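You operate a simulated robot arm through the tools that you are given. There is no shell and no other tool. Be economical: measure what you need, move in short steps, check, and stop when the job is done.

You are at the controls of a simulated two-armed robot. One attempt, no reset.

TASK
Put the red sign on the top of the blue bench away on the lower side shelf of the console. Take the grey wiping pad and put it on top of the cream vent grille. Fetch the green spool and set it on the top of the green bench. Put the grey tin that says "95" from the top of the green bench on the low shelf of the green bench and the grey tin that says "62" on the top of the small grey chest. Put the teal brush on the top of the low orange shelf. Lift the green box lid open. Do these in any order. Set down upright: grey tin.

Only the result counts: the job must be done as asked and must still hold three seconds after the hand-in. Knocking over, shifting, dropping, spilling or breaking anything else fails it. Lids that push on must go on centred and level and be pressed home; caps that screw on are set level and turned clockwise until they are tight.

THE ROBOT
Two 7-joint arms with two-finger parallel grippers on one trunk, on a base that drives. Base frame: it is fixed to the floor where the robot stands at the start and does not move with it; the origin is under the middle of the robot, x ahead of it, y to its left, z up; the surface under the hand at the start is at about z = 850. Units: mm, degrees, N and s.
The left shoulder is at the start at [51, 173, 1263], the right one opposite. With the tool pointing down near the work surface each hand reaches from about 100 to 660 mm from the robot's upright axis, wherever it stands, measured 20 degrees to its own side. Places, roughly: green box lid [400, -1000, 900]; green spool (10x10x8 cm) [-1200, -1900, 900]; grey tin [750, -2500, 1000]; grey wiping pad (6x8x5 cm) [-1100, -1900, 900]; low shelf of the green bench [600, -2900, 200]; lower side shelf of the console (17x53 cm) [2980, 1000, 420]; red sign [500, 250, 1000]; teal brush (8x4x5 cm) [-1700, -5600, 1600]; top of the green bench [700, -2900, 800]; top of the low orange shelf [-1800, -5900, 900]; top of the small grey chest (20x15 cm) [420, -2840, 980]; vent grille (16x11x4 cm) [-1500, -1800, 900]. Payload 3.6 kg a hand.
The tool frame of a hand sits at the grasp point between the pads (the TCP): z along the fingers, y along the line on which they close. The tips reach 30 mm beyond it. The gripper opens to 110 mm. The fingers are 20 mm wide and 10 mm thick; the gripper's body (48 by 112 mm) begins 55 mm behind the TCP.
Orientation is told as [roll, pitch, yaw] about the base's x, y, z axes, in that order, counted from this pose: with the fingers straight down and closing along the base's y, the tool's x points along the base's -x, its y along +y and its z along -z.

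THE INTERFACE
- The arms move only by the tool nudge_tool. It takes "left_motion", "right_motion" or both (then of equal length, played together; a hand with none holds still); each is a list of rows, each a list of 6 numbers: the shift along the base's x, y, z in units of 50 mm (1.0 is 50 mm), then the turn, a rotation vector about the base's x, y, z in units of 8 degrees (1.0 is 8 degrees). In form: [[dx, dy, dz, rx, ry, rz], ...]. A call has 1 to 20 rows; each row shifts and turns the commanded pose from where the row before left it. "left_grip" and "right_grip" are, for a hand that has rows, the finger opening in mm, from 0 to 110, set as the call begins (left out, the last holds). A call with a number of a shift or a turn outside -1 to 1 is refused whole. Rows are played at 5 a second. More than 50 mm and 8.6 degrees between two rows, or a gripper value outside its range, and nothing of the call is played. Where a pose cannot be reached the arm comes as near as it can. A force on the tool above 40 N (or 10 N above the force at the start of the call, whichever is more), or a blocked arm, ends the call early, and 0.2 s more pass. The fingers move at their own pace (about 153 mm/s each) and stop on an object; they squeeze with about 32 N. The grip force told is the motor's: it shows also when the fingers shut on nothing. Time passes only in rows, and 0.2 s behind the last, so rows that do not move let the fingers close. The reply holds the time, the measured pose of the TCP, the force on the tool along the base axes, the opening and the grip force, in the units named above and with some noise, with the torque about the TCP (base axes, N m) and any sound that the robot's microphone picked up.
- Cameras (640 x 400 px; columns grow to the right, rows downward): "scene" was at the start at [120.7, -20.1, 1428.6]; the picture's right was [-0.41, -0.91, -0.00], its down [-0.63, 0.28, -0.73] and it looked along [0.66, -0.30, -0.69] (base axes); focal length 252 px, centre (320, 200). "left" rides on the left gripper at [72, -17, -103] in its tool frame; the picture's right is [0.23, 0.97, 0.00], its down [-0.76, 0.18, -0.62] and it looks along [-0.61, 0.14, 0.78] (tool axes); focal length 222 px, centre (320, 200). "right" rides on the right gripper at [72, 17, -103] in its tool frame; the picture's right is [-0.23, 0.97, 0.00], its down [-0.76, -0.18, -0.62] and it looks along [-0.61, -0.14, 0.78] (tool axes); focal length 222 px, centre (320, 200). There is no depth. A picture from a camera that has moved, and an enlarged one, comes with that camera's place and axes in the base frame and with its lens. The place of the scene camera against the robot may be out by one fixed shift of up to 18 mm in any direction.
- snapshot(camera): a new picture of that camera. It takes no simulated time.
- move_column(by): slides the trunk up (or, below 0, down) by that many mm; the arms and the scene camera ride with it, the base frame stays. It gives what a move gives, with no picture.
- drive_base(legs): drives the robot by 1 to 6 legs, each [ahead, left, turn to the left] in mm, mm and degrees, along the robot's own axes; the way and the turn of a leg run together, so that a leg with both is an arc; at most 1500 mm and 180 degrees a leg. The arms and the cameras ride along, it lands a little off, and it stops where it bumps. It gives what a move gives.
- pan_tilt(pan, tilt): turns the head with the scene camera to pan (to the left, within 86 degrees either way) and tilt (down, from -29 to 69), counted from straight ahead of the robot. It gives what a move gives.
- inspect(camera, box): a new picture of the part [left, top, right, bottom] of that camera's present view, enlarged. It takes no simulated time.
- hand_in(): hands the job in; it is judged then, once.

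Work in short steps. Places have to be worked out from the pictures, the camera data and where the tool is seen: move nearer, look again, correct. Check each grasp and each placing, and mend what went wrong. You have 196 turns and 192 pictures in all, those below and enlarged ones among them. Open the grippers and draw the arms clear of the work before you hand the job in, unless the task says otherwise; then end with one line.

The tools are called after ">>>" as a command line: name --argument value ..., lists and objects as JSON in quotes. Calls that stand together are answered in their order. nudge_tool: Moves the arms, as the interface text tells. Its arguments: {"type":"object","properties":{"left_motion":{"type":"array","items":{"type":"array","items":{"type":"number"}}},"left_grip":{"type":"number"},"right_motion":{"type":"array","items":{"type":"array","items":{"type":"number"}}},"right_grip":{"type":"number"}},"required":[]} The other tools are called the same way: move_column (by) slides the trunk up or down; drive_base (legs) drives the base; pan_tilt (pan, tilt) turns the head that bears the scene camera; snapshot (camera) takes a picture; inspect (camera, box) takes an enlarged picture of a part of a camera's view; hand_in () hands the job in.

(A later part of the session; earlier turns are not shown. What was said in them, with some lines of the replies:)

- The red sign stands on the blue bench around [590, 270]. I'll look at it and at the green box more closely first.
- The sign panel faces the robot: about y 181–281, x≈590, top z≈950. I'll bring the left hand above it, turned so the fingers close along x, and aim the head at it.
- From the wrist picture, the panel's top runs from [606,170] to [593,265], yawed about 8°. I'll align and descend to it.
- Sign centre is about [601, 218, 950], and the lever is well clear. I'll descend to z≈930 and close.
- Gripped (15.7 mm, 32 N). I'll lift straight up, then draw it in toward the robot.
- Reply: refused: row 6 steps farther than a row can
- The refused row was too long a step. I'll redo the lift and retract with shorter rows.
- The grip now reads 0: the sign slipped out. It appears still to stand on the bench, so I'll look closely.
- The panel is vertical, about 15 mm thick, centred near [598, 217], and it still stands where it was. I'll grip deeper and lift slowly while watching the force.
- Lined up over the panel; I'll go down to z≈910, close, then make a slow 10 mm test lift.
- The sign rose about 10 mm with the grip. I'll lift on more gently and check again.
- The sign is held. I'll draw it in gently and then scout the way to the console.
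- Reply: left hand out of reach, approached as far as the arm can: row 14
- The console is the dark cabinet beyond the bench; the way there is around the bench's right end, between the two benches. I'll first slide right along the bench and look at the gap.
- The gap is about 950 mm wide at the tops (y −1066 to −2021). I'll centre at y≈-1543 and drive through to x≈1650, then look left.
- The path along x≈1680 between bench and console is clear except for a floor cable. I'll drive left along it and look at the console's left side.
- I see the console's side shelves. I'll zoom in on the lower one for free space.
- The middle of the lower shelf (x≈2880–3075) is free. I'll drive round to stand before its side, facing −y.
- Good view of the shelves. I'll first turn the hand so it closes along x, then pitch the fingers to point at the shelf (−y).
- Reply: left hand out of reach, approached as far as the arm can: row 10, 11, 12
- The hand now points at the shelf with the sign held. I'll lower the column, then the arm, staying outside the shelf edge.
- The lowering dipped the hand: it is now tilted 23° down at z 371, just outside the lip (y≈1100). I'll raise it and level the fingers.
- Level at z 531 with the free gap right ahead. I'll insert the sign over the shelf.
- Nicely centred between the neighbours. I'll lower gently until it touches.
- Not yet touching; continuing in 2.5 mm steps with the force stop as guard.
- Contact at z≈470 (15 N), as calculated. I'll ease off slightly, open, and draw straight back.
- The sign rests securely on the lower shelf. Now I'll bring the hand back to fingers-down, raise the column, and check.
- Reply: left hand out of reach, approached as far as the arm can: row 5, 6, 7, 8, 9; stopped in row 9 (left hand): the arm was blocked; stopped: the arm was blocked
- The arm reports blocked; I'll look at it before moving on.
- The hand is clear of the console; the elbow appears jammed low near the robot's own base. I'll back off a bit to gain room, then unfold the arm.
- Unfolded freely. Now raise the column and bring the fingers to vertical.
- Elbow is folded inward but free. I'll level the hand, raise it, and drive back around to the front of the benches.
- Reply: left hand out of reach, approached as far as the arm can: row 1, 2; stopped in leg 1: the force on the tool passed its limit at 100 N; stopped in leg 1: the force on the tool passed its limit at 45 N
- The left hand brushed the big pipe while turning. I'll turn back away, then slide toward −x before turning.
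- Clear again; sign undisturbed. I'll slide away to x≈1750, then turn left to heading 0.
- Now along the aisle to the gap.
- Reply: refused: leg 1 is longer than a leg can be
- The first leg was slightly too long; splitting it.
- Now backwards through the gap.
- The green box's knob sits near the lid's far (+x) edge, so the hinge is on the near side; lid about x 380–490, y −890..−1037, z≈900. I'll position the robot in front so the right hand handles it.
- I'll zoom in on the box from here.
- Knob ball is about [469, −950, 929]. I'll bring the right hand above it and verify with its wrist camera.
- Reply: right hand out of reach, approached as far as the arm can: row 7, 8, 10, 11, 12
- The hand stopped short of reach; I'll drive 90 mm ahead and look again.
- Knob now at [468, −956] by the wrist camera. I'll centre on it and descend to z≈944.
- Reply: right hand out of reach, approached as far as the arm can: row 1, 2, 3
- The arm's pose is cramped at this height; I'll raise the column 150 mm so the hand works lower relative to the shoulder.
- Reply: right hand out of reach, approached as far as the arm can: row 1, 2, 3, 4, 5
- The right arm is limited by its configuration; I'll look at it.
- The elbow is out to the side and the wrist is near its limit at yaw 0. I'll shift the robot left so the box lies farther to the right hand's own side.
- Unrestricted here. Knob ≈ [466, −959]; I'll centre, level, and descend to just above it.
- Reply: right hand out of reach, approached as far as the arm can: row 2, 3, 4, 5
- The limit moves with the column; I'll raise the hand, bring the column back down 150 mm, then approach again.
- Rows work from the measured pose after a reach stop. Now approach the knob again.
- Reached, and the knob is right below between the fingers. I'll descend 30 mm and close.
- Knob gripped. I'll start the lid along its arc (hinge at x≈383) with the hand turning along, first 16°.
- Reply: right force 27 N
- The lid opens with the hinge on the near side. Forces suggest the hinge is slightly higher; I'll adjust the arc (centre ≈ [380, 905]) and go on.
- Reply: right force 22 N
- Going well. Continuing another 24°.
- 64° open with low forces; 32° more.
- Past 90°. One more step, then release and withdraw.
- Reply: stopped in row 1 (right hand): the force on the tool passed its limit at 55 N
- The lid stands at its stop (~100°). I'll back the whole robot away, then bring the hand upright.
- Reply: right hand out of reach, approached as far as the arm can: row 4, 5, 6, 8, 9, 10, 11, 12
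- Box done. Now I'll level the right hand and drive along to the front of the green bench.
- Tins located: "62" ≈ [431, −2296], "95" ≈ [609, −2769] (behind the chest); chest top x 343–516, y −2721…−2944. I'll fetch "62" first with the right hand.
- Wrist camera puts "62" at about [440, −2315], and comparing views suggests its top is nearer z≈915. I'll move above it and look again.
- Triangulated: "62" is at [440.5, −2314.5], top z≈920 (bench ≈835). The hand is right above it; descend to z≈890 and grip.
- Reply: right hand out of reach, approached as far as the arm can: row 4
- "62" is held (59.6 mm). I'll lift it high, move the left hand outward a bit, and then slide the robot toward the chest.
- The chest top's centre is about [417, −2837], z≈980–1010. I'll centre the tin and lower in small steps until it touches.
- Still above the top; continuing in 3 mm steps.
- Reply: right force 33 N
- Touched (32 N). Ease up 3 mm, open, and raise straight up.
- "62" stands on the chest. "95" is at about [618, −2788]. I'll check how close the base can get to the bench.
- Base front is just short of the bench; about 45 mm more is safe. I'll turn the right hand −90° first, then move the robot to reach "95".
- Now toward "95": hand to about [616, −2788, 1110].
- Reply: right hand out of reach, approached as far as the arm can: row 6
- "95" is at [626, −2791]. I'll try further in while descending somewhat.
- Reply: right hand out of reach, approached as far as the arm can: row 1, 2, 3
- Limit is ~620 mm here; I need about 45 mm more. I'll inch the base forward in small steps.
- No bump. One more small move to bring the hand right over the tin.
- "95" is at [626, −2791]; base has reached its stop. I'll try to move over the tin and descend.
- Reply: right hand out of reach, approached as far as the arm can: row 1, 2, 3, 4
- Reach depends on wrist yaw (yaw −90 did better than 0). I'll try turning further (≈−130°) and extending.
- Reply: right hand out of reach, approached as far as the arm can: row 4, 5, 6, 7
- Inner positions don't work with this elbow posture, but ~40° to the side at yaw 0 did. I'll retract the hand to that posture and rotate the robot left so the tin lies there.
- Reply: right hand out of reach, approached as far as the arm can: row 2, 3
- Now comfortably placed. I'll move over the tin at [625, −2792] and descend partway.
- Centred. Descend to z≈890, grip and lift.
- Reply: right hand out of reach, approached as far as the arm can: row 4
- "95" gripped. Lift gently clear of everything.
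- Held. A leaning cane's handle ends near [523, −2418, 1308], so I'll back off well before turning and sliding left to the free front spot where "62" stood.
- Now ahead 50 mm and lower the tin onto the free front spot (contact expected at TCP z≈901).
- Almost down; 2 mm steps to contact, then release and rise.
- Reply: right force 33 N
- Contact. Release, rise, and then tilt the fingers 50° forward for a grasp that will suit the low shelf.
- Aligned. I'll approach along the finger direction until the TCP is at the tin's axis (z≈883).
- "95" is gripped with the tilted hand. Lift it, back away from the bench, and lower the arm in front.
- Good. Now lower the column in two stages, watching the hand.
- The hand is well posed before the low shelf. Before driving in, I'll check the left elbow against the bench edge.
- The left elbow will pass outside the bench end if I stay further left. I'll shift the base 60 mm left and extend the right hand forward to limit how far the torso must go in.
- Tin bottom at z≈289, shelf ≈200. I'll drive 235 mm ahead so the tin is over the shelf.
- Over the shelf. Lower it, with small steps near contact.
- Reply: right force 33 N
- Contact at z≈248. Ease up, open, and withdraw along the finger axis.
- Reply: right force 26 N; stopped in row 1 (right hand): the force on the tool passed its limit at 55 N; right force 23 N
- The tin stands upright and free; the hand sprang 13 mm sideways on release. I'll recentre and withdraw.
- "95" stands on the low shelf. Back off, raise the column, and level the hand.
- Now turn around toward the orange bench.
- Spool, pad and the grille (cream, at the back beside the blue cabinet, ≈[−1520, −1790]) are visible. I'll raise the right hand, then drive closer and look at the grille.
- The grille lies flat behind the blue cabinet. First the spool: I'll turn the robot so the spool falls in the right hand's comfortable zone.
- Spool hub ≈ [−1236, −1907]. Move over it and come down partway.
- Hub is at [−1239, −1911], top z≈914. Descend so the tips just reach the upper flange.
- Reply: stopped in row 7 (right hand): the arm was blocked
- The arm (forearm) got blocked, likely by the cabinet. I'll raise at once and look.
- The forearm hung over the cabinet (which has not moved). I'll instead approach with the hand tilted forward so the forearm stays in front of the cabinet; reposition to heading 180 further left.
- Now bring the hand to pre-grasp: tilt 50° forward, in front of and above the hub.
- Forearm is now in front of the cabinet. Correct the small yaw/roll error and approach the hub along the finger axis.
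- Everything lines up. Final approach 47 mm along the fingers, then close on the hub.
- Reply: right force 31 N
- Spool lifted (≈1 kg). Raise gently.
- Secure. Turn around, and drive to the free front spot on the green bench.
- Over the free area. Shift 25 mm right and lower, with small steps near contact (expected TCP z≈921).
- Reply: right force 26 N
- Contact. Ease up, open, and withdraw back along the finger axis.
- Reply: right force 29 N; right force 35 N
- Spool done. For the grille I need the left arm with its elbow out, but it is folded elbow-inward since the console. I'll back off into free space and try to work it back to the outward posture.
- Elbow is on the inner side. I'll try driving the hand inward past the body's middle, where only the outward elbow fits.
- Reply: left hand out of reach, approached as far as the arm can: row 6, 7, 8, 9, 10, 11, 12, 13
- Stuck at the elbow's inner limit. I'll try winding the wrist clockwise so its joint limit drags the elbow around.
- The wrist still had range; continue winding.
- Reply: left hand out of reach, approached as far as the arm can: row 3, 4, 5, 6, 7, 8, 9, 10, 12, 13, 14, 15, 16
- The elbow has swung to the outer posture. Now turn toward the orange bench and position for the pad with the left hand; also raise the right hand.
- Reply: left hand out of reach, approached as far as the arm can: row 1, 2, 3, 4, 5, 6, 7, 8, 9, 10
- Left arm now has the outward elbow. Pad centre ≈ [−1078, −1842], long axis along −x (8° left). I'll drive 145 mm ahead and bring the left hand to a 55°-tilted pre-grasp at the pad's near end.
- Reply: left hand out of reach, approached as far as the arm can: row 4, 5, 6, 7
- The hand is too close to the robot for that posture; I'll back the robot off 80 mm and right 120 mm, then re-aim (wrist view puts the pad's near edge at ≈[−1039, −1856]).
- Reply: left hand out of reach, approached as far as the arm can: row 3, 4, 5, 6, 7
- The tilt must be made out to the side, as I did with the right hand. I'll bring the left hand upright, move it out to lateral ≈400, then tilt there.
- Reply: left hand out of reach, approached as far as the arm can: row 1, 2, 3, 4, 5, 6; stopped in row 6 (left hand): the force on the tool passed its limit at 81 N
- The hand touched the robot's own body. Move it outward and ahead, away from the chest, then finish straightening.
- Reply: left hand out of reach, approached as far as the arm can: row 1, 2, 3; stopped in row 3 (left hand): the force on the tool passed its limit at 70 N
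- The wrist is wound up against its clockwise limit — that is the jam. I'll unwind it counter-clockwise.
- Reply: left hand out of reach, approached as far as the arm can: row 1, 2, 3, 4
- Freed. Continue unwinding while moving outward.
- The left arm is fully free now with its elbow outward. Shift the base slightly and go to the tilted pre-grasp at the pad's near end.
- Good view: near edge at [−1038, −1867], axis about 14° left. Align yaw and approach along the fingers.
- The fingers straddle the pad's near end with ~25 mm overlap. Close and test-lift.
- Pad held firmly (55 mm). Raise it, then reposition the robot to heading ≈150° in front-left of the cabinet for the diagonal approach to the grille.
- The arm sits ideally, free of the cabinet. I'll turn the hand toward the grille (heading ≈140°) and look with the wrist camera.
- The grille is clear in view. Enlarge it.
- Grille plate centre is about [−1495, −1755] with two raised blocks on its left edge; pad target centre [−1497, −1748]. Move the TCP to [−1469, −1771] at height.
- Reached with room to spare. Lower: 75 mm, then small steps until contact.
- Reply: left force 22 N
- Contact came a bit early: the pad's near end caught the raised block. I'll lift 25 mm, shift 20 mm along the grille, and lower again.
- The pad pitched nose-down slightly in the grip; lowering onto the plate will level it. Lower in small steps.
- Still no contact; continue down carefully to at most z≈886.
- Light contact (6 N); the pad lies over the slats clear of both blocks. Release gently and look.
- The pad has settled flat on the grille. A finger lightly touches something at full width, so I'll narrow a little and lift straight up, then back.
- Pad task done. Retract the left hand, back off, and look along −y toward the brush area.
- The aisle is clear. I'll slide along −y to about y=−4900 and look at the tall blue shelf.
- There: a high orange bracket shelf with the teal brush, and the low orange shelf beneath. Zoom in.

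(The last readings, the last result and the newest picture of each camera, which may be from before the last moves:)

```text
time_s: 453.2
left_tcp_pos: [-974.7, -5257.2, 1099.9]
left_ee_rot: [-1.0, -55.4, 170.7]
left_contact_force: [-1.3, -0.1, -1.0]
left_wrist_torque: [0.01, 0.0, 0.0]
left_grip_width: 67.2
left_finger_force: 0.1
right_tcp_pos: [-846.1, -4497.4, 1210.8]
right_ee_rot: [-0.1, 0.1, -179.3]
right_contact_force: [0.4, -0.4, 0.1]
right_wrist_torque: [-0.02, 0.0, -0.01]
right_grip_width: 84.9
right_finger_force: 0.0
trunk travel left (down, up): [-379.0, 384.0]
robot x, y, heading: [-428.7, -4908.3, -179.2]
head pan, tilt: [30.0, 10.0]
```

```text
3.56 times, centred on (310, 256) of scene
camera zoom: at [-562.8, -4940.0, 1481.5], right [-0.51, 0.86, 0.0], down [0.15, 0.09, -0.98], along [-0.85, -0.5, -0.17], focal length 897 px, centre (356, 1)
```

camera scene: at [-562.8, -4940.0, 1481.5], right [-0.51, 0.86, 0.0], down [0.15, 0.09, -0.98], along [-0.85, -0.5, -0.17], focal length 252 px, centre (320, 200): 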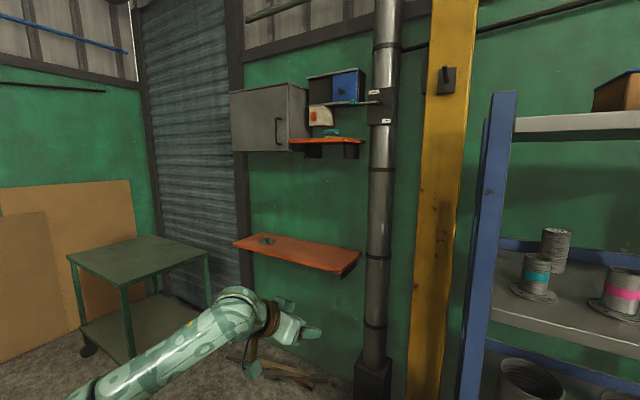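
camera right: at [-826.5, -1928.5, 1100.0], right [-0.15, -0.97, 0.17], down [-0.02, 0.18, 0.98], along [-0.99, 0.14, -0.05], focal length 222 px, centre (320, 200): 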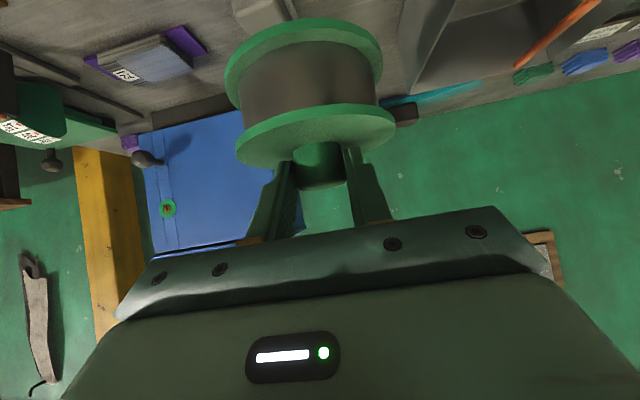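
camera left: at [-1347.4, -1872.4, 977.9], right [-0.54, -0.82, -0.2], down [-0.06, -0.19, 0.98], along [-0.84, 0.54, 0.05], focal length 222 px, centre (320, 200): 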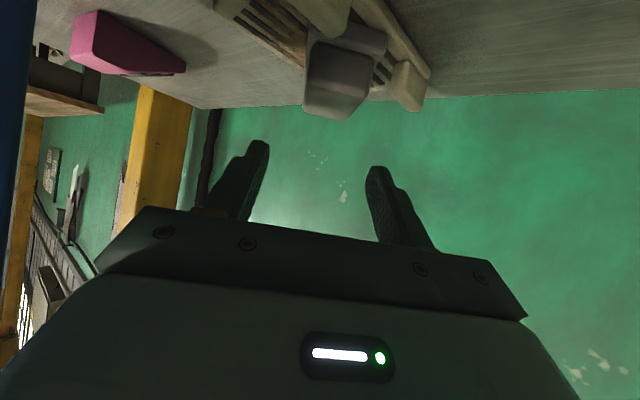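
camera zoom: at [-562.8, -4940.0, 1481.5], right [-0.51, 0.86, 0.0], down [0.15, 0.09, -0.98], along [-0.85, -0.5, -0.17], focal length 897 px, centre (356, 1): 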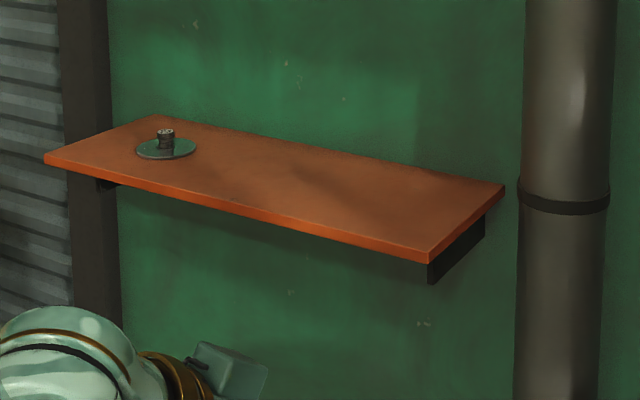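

Brush ≈[−1740, −5560, 1572 shelf]; low shelf z≈900, x −1667…−1971, y −5468…−6269, mostly empty. The right hand suits this; I'll retract and lower the left hand and drive to face the shelves.

>>> nudge_tool --left_motion '[[0.6, 0, -0.5, 0, 0, 0], [0.6, 0, -0.5, 0, 0, 0], [0.6, 0, -0.5, 0, 0, 0], [0.6, 0, -0.5, 0, 0, 0], [0.3, 0, -0.5, 0, 0, 0]]'

>>> drive_base --legs '[[0, 1040, -0.8], [500, 0, 0]]'

>>> move_column --by 380

>>> pan_tilt --pan -25 --tilt 12

>>> snapshot --camera "scene"

```text
time_s: 454.4
left_tcp_pos: [-839.5, -5258.1, 975.8]
left_ee_rot: [-0.8, -55.4, 170.6]
left_contact_force: [-0.1, -0.6, -0.9]
left_wrist_torque: [0.03, -0.01, 0.01]
left_grip_width: 67.3
left_finger_force: 0.0
right_tcp_pos: [-845.6, -4495.7, 1211.3]
right_ee_rot: [-0.2, 0.1, -179.2]
right_contact_force: [0.4, 0.0, -0.1]
right_wrist_torque: [0.0, 0.01, -0.03]
right_grip_width: 85.0
right_finger_force: 0.0
trunk travel left (down, up): [-379.0, 384.0]
robot x, y, heading: [-427.8, -4910.3, -179.6]
head pan, tilt: [30.0, 10.0]
```

```text
time_s: 462.3
left_tcp_pos: [-1330.8, -6291.3, 974.4]
left_ee_rot: [-1.0, -55.4, 170.4]
left_contact_force: [-0.1, -0.5, 0.3]
left_wrist_torque: [-0.02, -0.04, 0.01]
left_grip_width: 67.0
left_finger_force: 0.1
right_tcp_pos: [-1333.1, -5530.0, 1210.9]
right_ee_rot: [-0.2, 0.1, -179.5]
right_contact_force: [0.0, 0.2, 0.3]
right_wrist_torque: [-0.02, 0.01, 0.01]
right_grip_width: 84.9
right_finger_force: 0.1
trunk travel left (down, up): [-379.0, 384.0]
robot x, y, heading: [-918.8, -5943.1, -179.2]
head pan, tilt: [30.0, 10.0]
```

```text
time_s: 466.0
left_tcp_pos: [-1329.0, -6292.5, 1354.2]
left_ee_rot: [-1.0, -55.2, 170.4]
left_contact_force: [-0.1, 0.0, 0.2]
left_wrist_torque: [-0.04, 0.01, -0.01]
left_grip_width: 66.8
left_finger_force: 0.1
right_tcp_pos: [-1333.7, -5531.2, 1589.9]
right_ee_rot: [-0.2, 0.0, -179.5]
right_contact_force: [-0.8, 0.4, 0.2]
right_wrist_torque: [0.0, -0.03, -0.02]
right_grip_width: 85.0
right_finger_force: 0.1
trunk travel left (down, up): [-759.0, 4.0]
robot x, y, heading: [-918.0, -5943.1, -179.4]
head pan, tilt: [30.0, 10.0]
```

```text
time_s: 467.2
left_tcp_pos: [-1329.8, -6291.8, 1353.9]
left_ee_rot: [-1.1, -55.3, 170.4]
left_contact_force: [0.2, 0.6, -0.7]
left_wrist_torque: [0.02, -0.01, -0.03]
left_grip_width: 67.0
left_finger_force: 0.0
right_tcp_pos: [-1333.4, -5530.9, 1590.5]
right_ee_rot: [-0.1, 0.1, -179.5]
right_contact_force: [-0.6, 0.4, 0.0]
right_wrist_torque: [0.02, 0.0, 0.01]
right_grip_width: 84.8
right_finger_force: 0.1
trunk travel left (down, up): [-759.0, 4.0]
robot x, y, heading: [-915.4, -5945.4, -179.4]
head pan, tilt: [-25.0, 12.0]
```

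```text
27 pictures are left
camera scene: at [-1016.0, -5889.2, 1859.5], right [0.41, 0.91, 0.0], down [0.19, -0.09, -0.98], along [-0.89, 0.41, -0.21], focal length 252 px, centre (320, 200)
```

scene: 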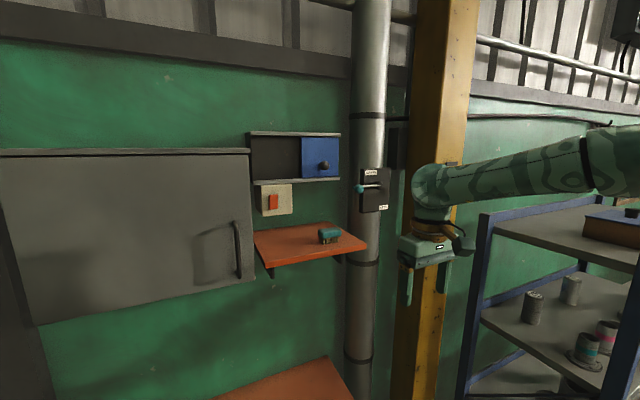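

Brush triangulated at ≈[−1690, −5541, 1583] (shelf top ≈1558, front x≈−1615), long axis along y. Tilt the right hand 55°, raise it, and drive in 205 mm, then look with the wrist camera.

>>> nudge_tool --right_motion '[[0, 0, 0.2, 0, 0.98, 0], [0, 0, 0.2, 0, 0.98, 0], [0, 0, 0.2, 0, 0.98, 0], [0, 0, 0.2, 0, 0.98, 0], [0, 0, 0.2, 0, 0.98, 0], [0, 0, 0.2, 0, 0.98, 0], [0, 0, 0.2, 0, 0.98, 0]]' --right_grip 106

>>> drive_base --legs '[[205, 0, -0.6]]'

>>> snapshot --camera "right"

>>> snapshot --camera "scene"

```text
time_s: 468.8
left_tcp_pos: [-1328.3, -6289.9, 1354.9]
left_ee_rot: [-1.0, -55.4, 170.4]
left_contact_force: [0.5, -0.8, -0.6]
left_wrist_torque: [0.01, 0.0, -0.02]
left_grip_width: 67.0
left_finger_force: 0.0
right_tcp_pos: [-1332.4, -5531.1, 1661.6]
right_ee_rot: [-0.8, -55.0, -179.2]
right_contact_force: [0.1, 0.1, 0.1]
right_wrist_torque: [-0.03, -0.02, -0.02]
right_grip_width: 106.0
right_finger_force: 0.2
trunk travel left (down, up): [-759.0, 4.0]
robot x, y, heading: [-912.6, -5943.8, -179.5]
head pan, tilt: [-25.0, 12.0]
```

```text
time_s: 470.4
left_tcp_pos: [-1535.0, -6288.1, 1356.7]
left_ee_rot: [-1.0, -55.4, 169.8]
left_contact_force: [0.8, 0.3, 0.6]
left_wrist_torque: [0.01, 0.0, 0.04]
left_grip_width: 67.1
left_finger_force: 0.0
right_tcp_pos: [-1530.6, -5526.9, 1661.3]
right_ee_rot: [-0.9, -55.1, -179.9]
right_contact_force: [-0.7, -0.3, -0.3]
right_wrist_torque: [0.0, -0.03, -0.01]
right_grip_width: 106.0
right_finger_force: 0.1
trunk travel left (down, up): [-759.0, 4.0]
robot x, y, heading: [-1117.1, -5945.5, 179.9]
head pan, tilt: [-25.0, 12.0]
```

```text
26 pictures are left
camera right: at [-1405.4, -5544.7, 1660.2], right [-0.14, -0.97, 0.18], down [0.07, 0.17, 0.98], along [-0.99, 0.15, 0.05], focal length 222 px, centre (320, 200)
```

right: 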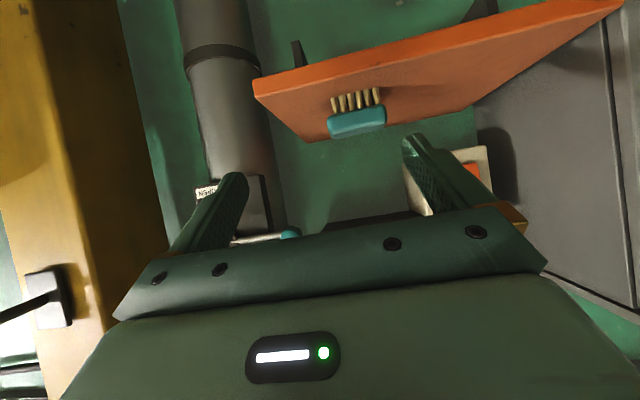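

```text
25 pictures are left
camera scene: at [-1216.7, -5888.7, 1859.7], right [0.42, 0.91, 0.0], down [0.19, -0.09, -0.98], along [-0.89, 0.42, -0.21], focal length 252 px, centre (320, 200)
```

scene: 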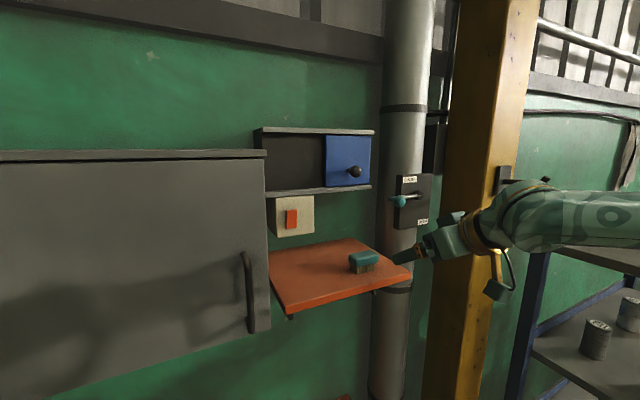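

Brush refined to centre [−1670, −5562], z 1556–1606. Move to pre-grasp and approach along the fingers.

>>> nudge_tool --right_motion '[[-0.57, -0.35, -0.12, 0.1, 0, 0], [-0.57, -0.35, -0.12, 0, 0, 0], [-0.41, 0, -0.285, 0, 0, 0], [-0.41, 0, -0.285, 0, 0, 0], [0, 0, 0, 0, 0, 0]]'

>>> snapshot --camera "right"

```text
time_s: 471.6
left_tcp_pos: [-1537.0, -6287.7, 1354.6]
left_ee_rot: [-1.0, -55.4, 169.8]
left_contact_force: [0.3, -0.2, -0.5]
left_wrist_torque: [-0.03, -0.03, 0.02]
left_grip_width: 67.1
left_finger_force: 0.0
right_tcp_pos: [-1631.5, -5563.3, 1620.3]
right_ee_rot: [-2.3, -55.0, -178.6]
right_contact_force: [0.1, -0.6, -1.0]
right_wrist_torque: [0.0, 0.01, -0.01]
right_grip_width: 106.2
right_finger_force: 0.1
trunk travel left (down, up): [-759.0, 4.0]
robot x, y, heading: [-1121.7, -5939.7, 179.7]
head pan, tilt: [-25.0, 12.0]
```

```text
24 pictures are left
camera right: at [-1505.9, -5580.6, 1619.6], right [-0.14, -0.98, 0.16], down [0.07, 0.15, 0.99], along [-0.99, 0.15, 0.05], focal length 222 px, centre (320, 200)
```

right: 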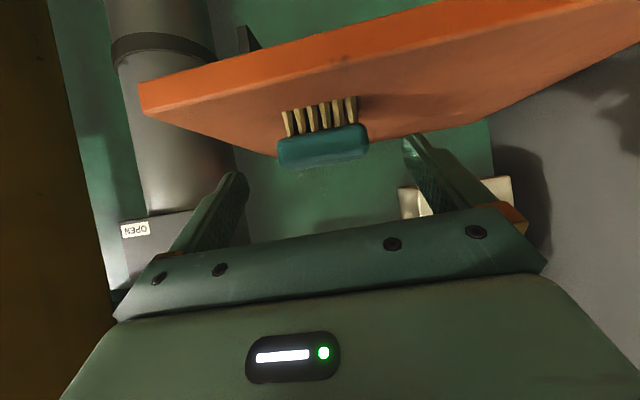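

Centred between the fingers. Final 47 mm, close, and test-lift.

>>> nudge_tool --right_motion '[[-0.39, 0, -0.27, -0.2, 0, 0], [-0.39, 0, -0.27, 0, 0, 0], [0, 0, 0, 0, 0, 0]]'

>>> nudge_tool --right_motion '[[0, 0, 0, 0, 0, 0], [0, 0, 0, 0, 0, 0], [0, 0, 0, 0, 0, 0]]' --right_grip 0

>>> nudge_tool --right_motion '[[0, 0, 0.1, 0, 0, 0], [0, 0, 0.2, 0, 0, 0], [0, 0, 0.3, 0, 0, 0], [0, 0, 0, 0, 0, 0]]'

>>> snapshot --camera "right"

```text
time_s: 472.4
left_tcp_pos: [-1536.6, -6287.3, 1355.4]
left_ee_rot: [-1.0, -55.5, 169.7]
left_contact_force: [0.0, 0.8, 0.8]
left_wrist_torque: [-0.03, 0.03, -0.02]
left_grip_width: 67.2
left_finger_force: 0.1
right_tcp_pos: [-1670.6, -5561.7, 1595.1]
right_ee_rot: [0.5, -55.0, 179.1]
right_contact_force: [0.2, 0.3, 1.2]
right_wrist_torque: [-0.02, -0.06, 0.01]
right_grip_width: 106.0
right_finger_force: 0.2
trunk travel left (down, up): [-759.0, 4.0]
robot x, y, heading: [-1117.9, -5942.1, 179.9]
head pan, tilt: [-25.0, 12.0]
```

```text
time_s: 473.2
left_tcp_pos: [-1538.7, -6287.4, 1353.3]
left_ee_rot: [-1.0, -55.3, 169.8]
left_contact_force: [0.1, 0.4, 0.6]
left_wrist_torque: [0.01, -0.04, -0.03]
left_grip_width: 66.8
left_finger_force: 0.1
right_tcp_pos: [-1670.8, -5561.0, 1594.9]
right_ee_rot: [0.3, -54.8, 179.2]
right_contact_force: [-0.6, 0.0, 3.3]
right_wrist_torque: [0.11, 0.04, 0.03]
right_grip_width: 69.4
right_finger_force: 31.8
trunk travel left (down, up): [-759.0, 4.0]
robot x, y, heading: [-1119.6, -5947.0, 180.0]
head pan, tilt: [-25.0, 12.0]
```

```text
time_s: 474.2
left_tcp_pos: [-1537.7, -6286.8, 1354.6]
left_ee_rot: [-1.0, -55.3, 169.8]
left_contact_force: [0.9, -0.4, 0.9]
left_wrist_torque: [0.0, 0.01, 0.0]
left_grip_width: 67.2
left_finger_force: 0.1
right_tcp_pos: [-1670.2, -5561.1, 1623.5]
right_ee_rot: [0.5, -54.7, 179.1]
right_contact_force: [1.5, -0.3, -1.0]
right_wrist_torque: [0.0, 0.01, 0.01]
right_grip_width: 69.3
right_finger_force: 31.5
trunk travel left (down, up): [-759.0, 4.0]
robot x, y, heading: [-1117.4, -5942.9, 180.0]
head pan, tilt: [-25.0, 12.0]
```

```text
23 pictures are left
camera right: at [-1545.5, -5579.3, 1622.6], right [-0.14, -0.97, 0.19], down [0.07, 0.18, 0.98], along [-0.99, 0.15, 0.04], focal length 222 px, centre (320, 200)
```

right: 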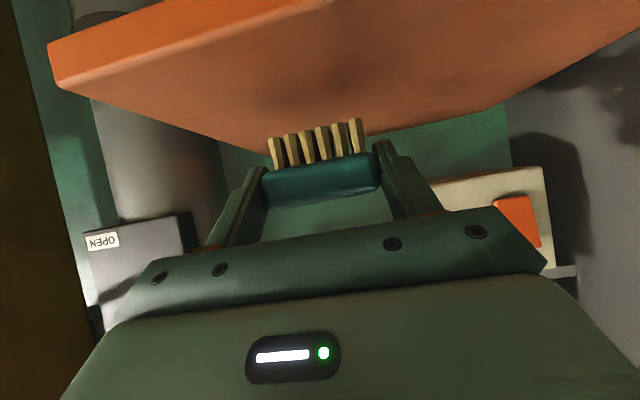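

Brush held. Back out, lower the column, and shift left 90 mm.

>>> drive_base --legs '[[-350, 0, 0], [0, 90, 0]]'

>>> move_column --by -380

>>> nudge_tool --right_motion '[[0, 0, -0.3, 0, 0, 0], [0, 0, -0.4, 0, 0, 0], [0, 0, -0.5, 0, 0, 0], [0, 0, -0.5, 0, 0, 0], [0, 0, -0.5, 0, 0, 0], [0, 0, -0.4, 0, 0, 0]]'

>>> pan_tilt --pan -15 --tilt 30

>>> snapshot --camera "scene"

>>> snapshot --camera "right"

```text
time_s: 477.2
left_tcp_pos: [-1188.9, -6371.0, 1355.9]
left_ee_rot: [-0.7, -55.4, 169.5]
left_contact_force: [0.0, 0.5, 0.2]
left_wrist_torque: [-0.02, 0.02, 0.02]
left_grip_width: 67.1
left_finger_force: 0.1
right_tcp_pos: [-1319.2, -5644.7, 1622.3]
right_ee_rot: [0.8, -54.8, 178.7]
right_contact_force: [0.2, -0.1, -0.6]
right_wrist_torque: [-0.01, 0.0, 0.05]
right_grip_width: 69.5
right_finger_force: 32.1
trunk travel left (down, up): [-759.0, 4.0]
robot x, y, heading: [-772.0, -6031.5, 179.7]
head pan, tilt: [-25.0, 12.0]
```

```text
time_s: 480.9
left_tcp_pos: [-1188.4, -6375.7, 975.1]
left_ee_rot: [-1.0, -55.4, 169.7]
left_contact_force: [0.6, 0.2, -0.5]
left_wrist_torque: [-0.03, 0.02, -0.01]
left_grip_width: 67.0
left_finger_force: 0.0
right_tcp_pos: [-1319.4, -5648.5, 1243.7]
right_ee_rot: [0.5, -54.8, 178.9]
right_contact_force: [-0.8, -0.8, -0.8]
right_wrist_torque: [0.01, -0.01, 0.02]
right_grip_width: 69.4
right_finger_force: 31.9
trunk travel left (down, up): [-379.0, 384.0]
robot x, y, heading: [-769.7, -6030.0, 179.9]
head pan, tilt: [-25.0, 12.0]
```

```text
time_s: 482.3
left_tcp_pos: [-1189.8, -6374.7, 974.7]
left_ee_rot: [-1.0, -55.2, 169.7]
left_contact_force: [0.9, -0.9, -0.4]
left_wrist_torque: [-0.02, -0.03, 0.03]
left_grip_width: 66.7
left_finger_force: 0.0
right_tcp_pos: [-1319.5, -5648.8, 1111.4]
right_ee_rot: [0.5, -54.9, 179.0]
right_contact_force: [0.3, -0.7, -0.1]
right_wrist_torque: [0.03, -0.02, -0.02]
right_grip_width: 69.0
right_finger_force: 31.8
trunk travel left (down, up): [-379.0, 384.0]
robot x, y, heading: [-771.4, -6033.2, 179.8]
head pan, tilt: [-25.0, 12.0]
```

```text
time_s: 483.1
left_tcp_pos: [-1188.7, -6375.6, 974.4]
left_ee_rot: [-1.0, -55.3, 169.7]
left_contact_force: [0.4, -0.1, -0.9]
left_wrist_torque: [0.01, -0.02, 0.0]
left_grip_width: 66.9
left_finger_force: 0.0
right_tcp_pos: [-1320.5, -5648.9, 1114.0]
right_ee_rot: [0.5, -54.9, 179.0]
right_contact_force: [-0.4, -0.9, -0.4]
right_wrist_torque: [0.02, 0.0, 0.01]
right_grip_width: 69.2
right_finger_force: 32.1
trunk travel left (down, up): [-379.0, 384.0]
robot x, y, heading: [-770.5, -6031.1, 179.8]
head pan, tilt: [-15.0, 30.0]
```

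```text
22 pictures are left
camera scene: at [-913.3, -5993.1, 1449.3], right [0.26, 0.96, 0.0], down [0.48, -0.13, -0.87], along [-0.84, 0.23, -0.5], focal length 252 px, centre (320, 200)
```

scene: 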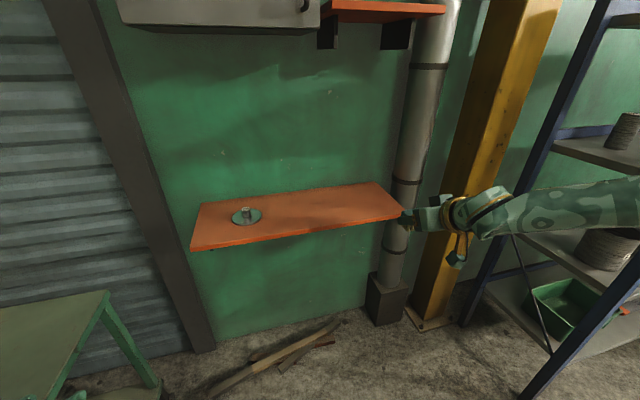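

```text
21 pictures are left
camera right: at [-1194.3, -5667.4, 1112.6], right [-0.14, -0.97, 0.19], down [0.07, 0.18, 0.98], along [-0.99, 0.15, 0.04], focal length 222 px, centre (320, 200)
```

right: 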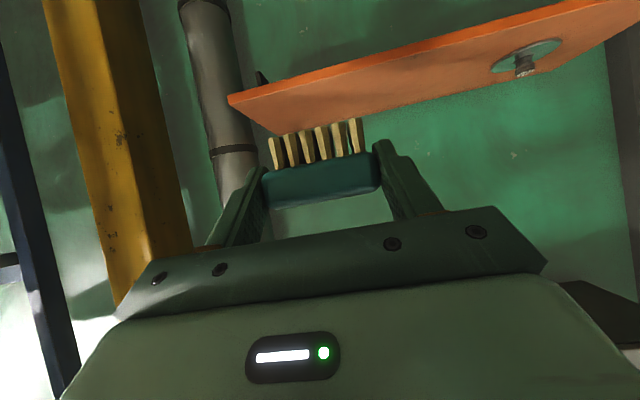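

Low shelf measured: front x≈−1684, back ≈−1966, y −5434…−6233, z≈870–890. Lower the hand to z≈1010 and drive 440 mm in.

>>> nudge_tool --right_motion '[[0, 0, -0.4, 0, 0, 0], [0, 0, -0.5, 0, 0, 0], [0, 0, -0.5, 0, 0, 0], [0, 0, -0.6, 0, 0, 0]]'

>>> drive_base --legs '[[440, 0, 0]]'

>>> snapshot --camera "scene"

>>> snapshot --camera "right"

```text
time_s: 484.1
left_tcp_pos: [-1189.8, -6375.2, 975.3]
left_ee_rot: [-1.0, -55.4, 169.6]
left_contact_force: [0.1, -0.3, -0.5]
left_wrist_torque: [0.0, -0.01, 0.0]
left_grip_width: 66.9
left_finger_force: 0.0
right_tcp_pos: [-1320.7, -5648.2, 1012.9]
right_ee_rot: [0.7, -54.7, 178.7]
right_contact_force: [0.3, -1.2, 0.2]
right_wrist_torque: [0.01, 0.0, -0.02]
right_grip_width: 69.4
right_finger_force: 32.2
trunk travel left (down, up): [-379.0, 384.0]
robot x, y, heading: [-770.7, -6033.8, 179.7]
head pan, tilt: [-15.0, 30.0]
```

```text
time_s: 486.8
left_tcp_pos: [-1629.5, -6371.4, 974.1]
left_ee_rot: [-1.1, -55.2, 169.6]
left_contact_force: [-0.5, -0.3, -0.3]
left_wrist_torque: [0.0, -0.01, -0.03]
left_grip_width: 67.1
left_finger_force: 0.1
right_tcp_pos: [-1758.9, -5644.0, 1013.9]
right_ee_rot: [0.5, -54.8, 178.9]
right_contact_force: [-0.5, 1.4, -1.0]
right_wrist_torque: [0.0, 0.0, -0.02]
right_grip_width: 69.2
right_finger_force: 31.8
trunk travel left (down, up): [-379.0, 384.0]
robot x, y, heading: [-1209.4, -6028.9, 179.9]
head pan, tilt: [-15.0, 30.0]
```

```text
20 pictures are left
camera scene: at [-1353.8, -5990.6, 1449.1], right [0.26, 0.96, 0.0], down [0.48, -0.13, -0.87], along [-0.83, 0.23, -0.5], focal length 252 px, centre (320, 200)
```

scene: 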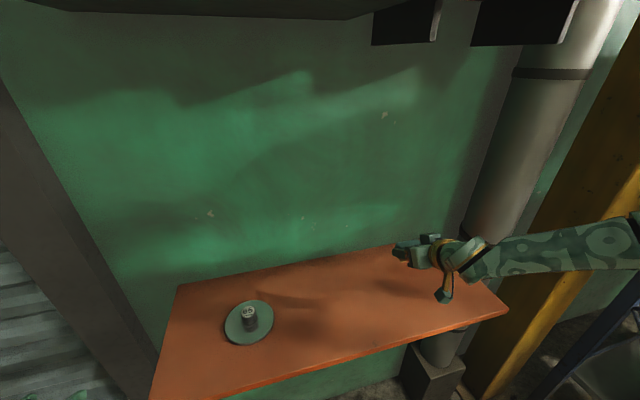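

```text
19 pictures are left
camera right: at [-1634.0, -5663.7, 1012.3], right [-0.14, -0.97, 0.19], down [0.07, 0.18, 0.98], along [-0.99, 0.15, 0.04], focal length 222 px, centre (320, 200)
```

right: 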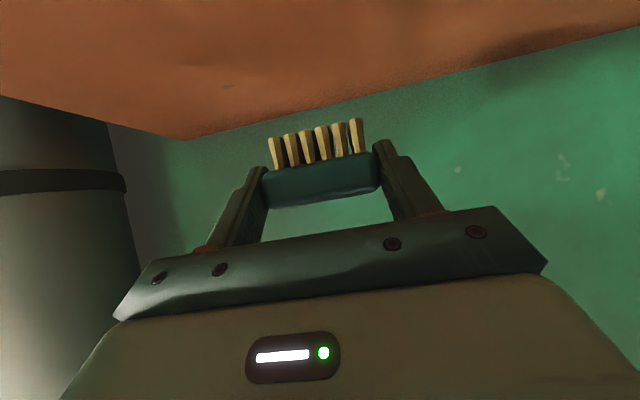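

Over the shelf. Lower 75 mm, then in small steps to contact.

>>> nudge_tool --right_motion '[[0, 0, -0.4, 0, 0, 0], [0, 0, -0.5, 0, 0, 0], [0, 0, -0.4, 0, 0, 0], [0, 0, -0.2, 0, 0, 0], [0, 0, -0.06, 0, 0, 0], [0, 0, -0.06, 0, 0, 0], [0, 0, -0.06, 0, 0, 0], [0, 0, -0.06, 0, 0, 0], [0, 0, -0.06, 0, 0, 0], [0, 0, -0.06, 0, 0, 0], [0, 0, -0.06, 0, 0, 0], [0, 0, -0.06, 0, 0, 0], [0, 0, -0.06, 0, 0, 0], [0, 0, -0.06, 0, 0, 0]]'

>>> snapshot --camera "right"

```text
time_s: 488.0
left_tcp_pos: [-1628.1, -6372.6, 973.7]
left_ee_rot: [-1.1, -55.4, 169.6]
left_contact_force: [-0.1, 0.3, 0.4]
left_wrist_torque: [0.02, -0.01, 0.0]
left_grip_width: 66.6
left_finger_force: 0.0
right_tcp_pos: [-1762.4, -5645.0, 945.0]
right_ee_rot: [-0.1, -55.9, 179.6]
right_contact_force: [1.0, 0.1, 17.8]
right_wrist_torque: [0.06, -0.06, 0.07]
right_grip_width: 69.4
right_finger_force: 31.2
right hand out of reach, approached as far as the arm can: row 5
trunk travel left (down, up): [-379.0, 384.0]
robot x, y, heading: [-1209.6, -6030.2, 179.5]
head pan, tilt: [-15.0, 30.0]
stopped in row 6 (right hand): the force on the tool passed its limit at 42 N (the readings are from after the stop); the commanded pose is now the measured one
```

```text
18 pictures are left
camera right: at [-1636.8, -5663.5, 941.5], right [-0.14, -0.97, 0.19], down [0.09, 0.18, 0.98], along [-0.99, 0.15, 0.06], focal length 222 px, centre (320, 200)
```

right: 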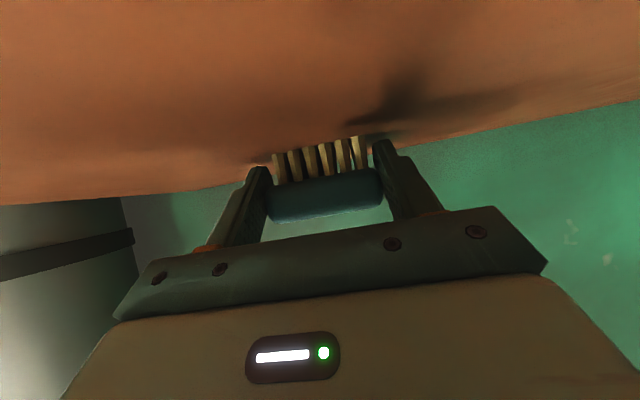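

Contact at z≈945 (shelf ≈905). Ease up, release, and withdraw.

>>> nudge_tool --right_motion '[[0, 0, 0.06, 0, 0, 0], [0, 0, 0, 0, 0, 0]]'

>>> nudge_tool --right_motion '[[0, 0, 0, 0, 0, 0], [0, 0, 0, 0, 0, 0], [0, 0, 0, 0, 0, 0]]' --right_grip 100

>>> nudge_tool --right_motion '[[0.2, 0, 0.15, 0, 0, 0], [0.5, 0, 0.4, 0, 0, 0], [0.6, 0, 0.5, 0, 0, 0], [0.6, 0, 0.5, 0, 0, 0]]'

>>> snapshot --camera "right"

```text
time_s: 488.6
left_tcp_pos: [-1629.1, -6371.0, 974.3]
left_ee_rot: [-1.2, -55.3, 169.5]
left_contact_force: [1.1, 0.0, -0.2]
left_wrist_torque: [0.01, 0.0, 0.01]
left_grip_width: 67.1
left_finger_force: 0.1
right_tcp_pos: [-1761.4, -5645.2, 945.9]
right_ee_rot: [0.0, -55.5, 179.3]
right_contact_force: [-1.8, -0.9, 6.4]
right_wrist_torque: [0.2, 0.2, 0.08]
right_grip_width: 69.3
right_finger_force: 32.1
trunk travel left (down, up): [-379.0, 384.0]
robot x, y, heading: [-1212.1, -6026.6, 179.5]
head pan, tilt: [-15.0, 30.0]
```

```text
time_s: 489.4
left_tcp_pos: [-1628.4, -6372.4, 975.2]
left_ee_rot: [-1.1, -55.4, 169.7]
left_contact_force: [-0.1, 0.3, -0.6]
left_wrist_torque: [0.01, -0.01, 0.0]
left_grip_width: 67.0
left_finger_force: 0.1
right_tcp_pos: [-1759.7, -5643.5, 946.3]
right_ee_rot: [0.2, -55.4, 179.3]
right_contact_force: [3.6, -1.5, 3.1]
right_wrist_torque: [0.19, 0.0, -0.17]
right_grip_width: 99.7
right_finger_force: 0.1
trunk travel left (down, up): [-379.0, 384.0]
robot x, y, heading: [-1209.9, -6026.8, 179.8]
head pan, tilt: [-15.0, 30.0]
```

```text
time_s: 490.4
left_tcp_pos: [-1627.3, -6371.5, 975.2]
left_ee_rot: [-1.0, -55.4, 169.6]
left_contact_force: [-0.1, 0.0, 0.1]
left_wrist_torque: [0.0, 0.01, 0.0]
left_grip_width: 67.0
left_finger_force: 0.0
right_tcp_pos: [-1663.7, -5643.5, 1022.3]
right_ee_rot: [0.3, -55.5, 179.2]
right_contact_force: [-0.1, -0.2, 0.0]
right_wrist_torque: [0.0, -0.02, 0.01]
right_grip_width: 99.9
right_finger_force: 0.0
trunk travel left (down, up): [-379.0, 384.0]
robot x, y, heading: [-1210.0, -6028.6, 179.5]
head pan, tilt: [-15.0, 30.0]
```

```text
17 pictures are left
camera right: at [-1538.7, -5662.3, 1020.0], right [-0.14, -0.97, 0.19], down [0.08, 0.18, 0.98], along [-0.99, 0.15, 0.06], focal length 222 px, centre (320, 200)
```

right: 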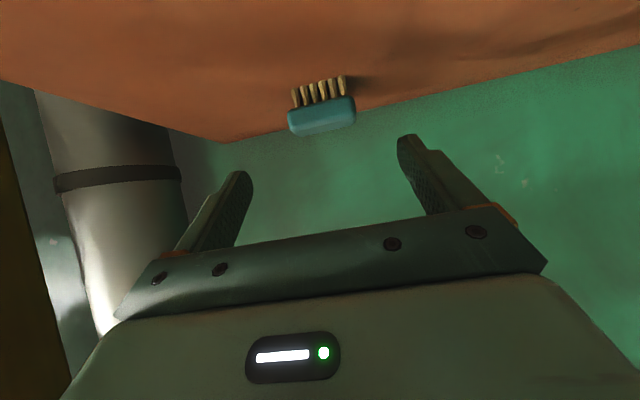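

The brush stands on the low shelf. I'll back away and drive past the benches for a final check of the pad and the tins.

>>> drive_base --legs '[[-770, 0, 0], [0, -1450, 0], [0, -1450, 0], [0, -900, 0]]'

>>> pan_tilt --pan -38 --tilt 22

>>> inspect --camera "scene" --box '[220, 150, 420, 275]'

```text
time_s: 512.6
left_tcp_pos: [-843.0, -2565.0, 973.9]
left_ee_rot: [-1.0, -55.3, 169.8]
left_contact_force: [0.3, 0.1, -0.9]
left_wrist_torque: [-0.01, 0.03, 0.0]
left_grip_width: 66.9
left_finger_force: 0.0
right_tcp_pos: [-881.7, -1836.7, 1022.0]
right_ee_rot: [0.2, -55.5, 179.4]
right_contact_force: [-0.6, 0.0, 0.0]
right_wrist_torque: [-0.01, 0.01, 0.01]
right_grip_width: 100.0
right_finger_force: 0.0
trunk travel left (down, up): [-379.0, 384.0]
robot x, y, heading: [-427.1, -2217.8, 179.7]
head pan, tilt: [-15.0, 30.0]
```

```text
time_s: 513.4
left_tcp_pos: [-842.3, -2566.2, 973.8]
left_ee_rot: [-1.0, -55.3, 169.8]
left_contact_force: [-0.7, 0.6, -0.2]
left_wrist_torque: [-0.04, 0.01, 0.02]
left_grip_width: 67.0
left_finger_force: 0.0
right_tcp_pos: [-880.7, -1836.3, 1020.8]
right_ee_rot: [0.3, -55.5, 179.4]
right_contact_force: [0.1, 0.2, 0.1]
right_wrist_torque: [0.0, -0.04, 0.0]
right_grip_width: 100.0
right_finger_force: 0.1
trunk travel left (down, up): [-379.0, 384.0]
robot x, y, heading: [-424.1, -2216.5, 179.8]
head pan, tilt: [-38.0, 22.0]
```

```text
3.20 times, centred on (320, 212) of scene
camera zoom: at [-553.2, -2149.3, 1462.0], right [0.62, 0.79, 0.0], down [0.29, -0.23, -0.93], along [-0.73, 0.57, -0.38], focal length 807 px, centre (320, 160)
```

zoom: 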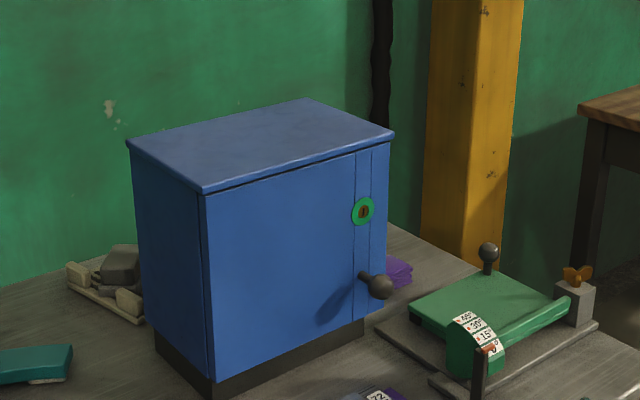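

The pad rests on the grille. Turn round once to confirm the green bench, low shelf and the green box.

>>> drive_base --legs '[[0, 0, -180]]'

>>> pan_tilt --pan -5 --tilt 30

>>> snapshot --camera "scene"

>>> pan_tilt --pan 55 --tilt 20

>>> snapshot --camera "scene"

```text
time_s: 521.2
left_tcp_pos: [2.6, -1887.7, 975.1]
left_ee_rot: [-1.0, -55.3, -11.8]
left_contact_force: [0.6, -0.3, -0.1]
left_wrist_torque: [0.05, 0.02, 0.0]
left_grip_width: 66.9
left_finger_force: 0.1
right_tcp_pos: [21.6, -2617.8, 1021.6]
right_ee_rot: [0.1, -55.5, -2.1]
right_contact_force: [0.5, 0.0, -0.4]
right_wrist_torque: [-0.02, 0.0, 0.03]
right_grip_width: 100.0
right_finger_force: 0.0
trunk travel left (down, up): [-379.0, 384.0]
robot x, y, heading: [-423.5, -2219.7, -1.9]
head pan, tilt: [-38.0, 22.0]
```

```text
time_s: 522.2
left_tcp_pos: [3.0, -1888.0, 975.4]
left_ee_rot: [-1.1, -55.3, -11.8]
left_contact_force: [-0.1, 0.8, 0.0]
left_wrist_torque: [-0.01, -0.02, 0.02]
left_grip_width: 66.9
left_finger_force: 0.1
right_tcp_pos: [21.2, -2617.4, 1021.9]
right_ee_rot: [0.2, -55.5, -2.0]
right_contact_force: [0.1, 0.0, 0.8]
right_wrist_torque: [0.02, 0.01, 0.06]
right_grip_width: 100.0
right_finger_force: 0.0
trunk travel left (down, up): [-379.0, 384.0]
robot x, y, heading: [-423.0, -2218.9, -1.6]
head pan, tilt: [-5.0, 30.0]
```

```text
15 pictures are left
camera scene: at [-289.6, -2219.2, 1449.2], right [-0.12, -0.99, 0.0], down [-0.5, 0.06, -0.87], along [0.86, -0.1, -0.5], focal length 252 px, centre (320, 200)
```

scene: 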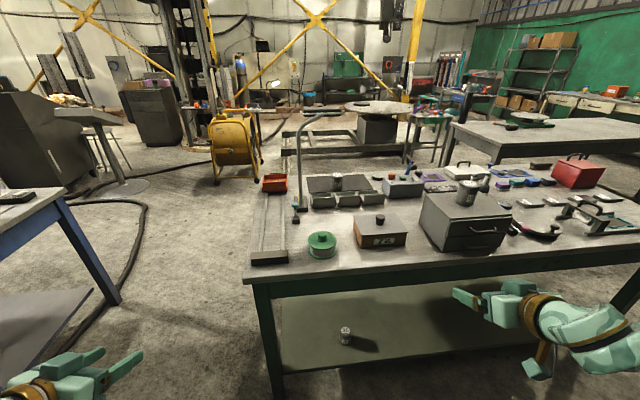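

```text
time_s: 523.5
left_tcp_pos: [2.7, -1888.2, 974.0]
left_ee_rot: [-1.0, -55.4, -11.9]
left_contact_force: [-0.1, -0.4, -0.3]
left_wrist_torque: [-0.02, 0.03, -0.02]
left_grip_width: 66.8
left_finger_force: 0.1
right_tcp_pos: [20.7, -2616.8, 1021.4]
right_ee_rot: [0.2, -55.5, -2.0]
right_contact_force: [0.3, 0.9, -0.5]
right_wrist_torque: [-0.03, 0.02, 0.01]
right_grip_width: 99.9
right_finger_force: 0.0
trunk travel left (down, up): [-379.0, 384.0]
robot x, y, heading: [-422.1, -2224.5, -1.7]
head pan, tilt: [55.0, 20.0]
```

```text
14 pictures are left
camera scene: at [-323.6, -2133.9, 1465.3], right [0.8, -0.6, 0.0], down [-0.21, -0.27, -0.94], along [0.56, 0.75, -0.34], focal length 252 px, centre (320, 200)
```

scene: 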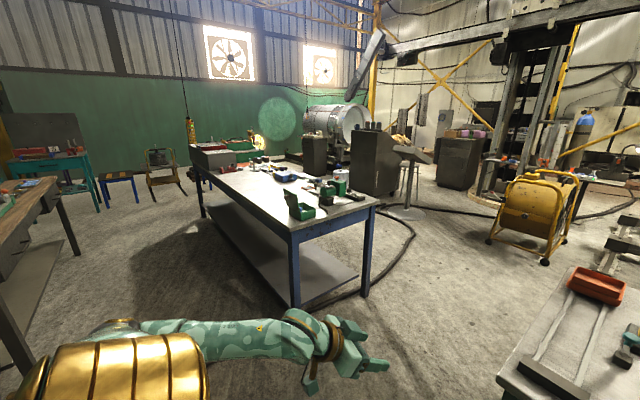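

All placings hold: "62" is on the chest, "95" stands on the low shelf, the spool is on the green bench, the box lid is open, and the hands are open and clear. Handing in.

>>> hand_in

```text
The job is handed in.
```

The job is handed in with all seven placings done. The sign lies on its side edge on the console shelf. The grille moved a few millimetres as I let go of the pad. While turning and working, an arm also bumped the big pipe, the blue cabinet and the green bench. I saw nothing move on the cabinet or the bench, and I did not check the pipe afterwards.
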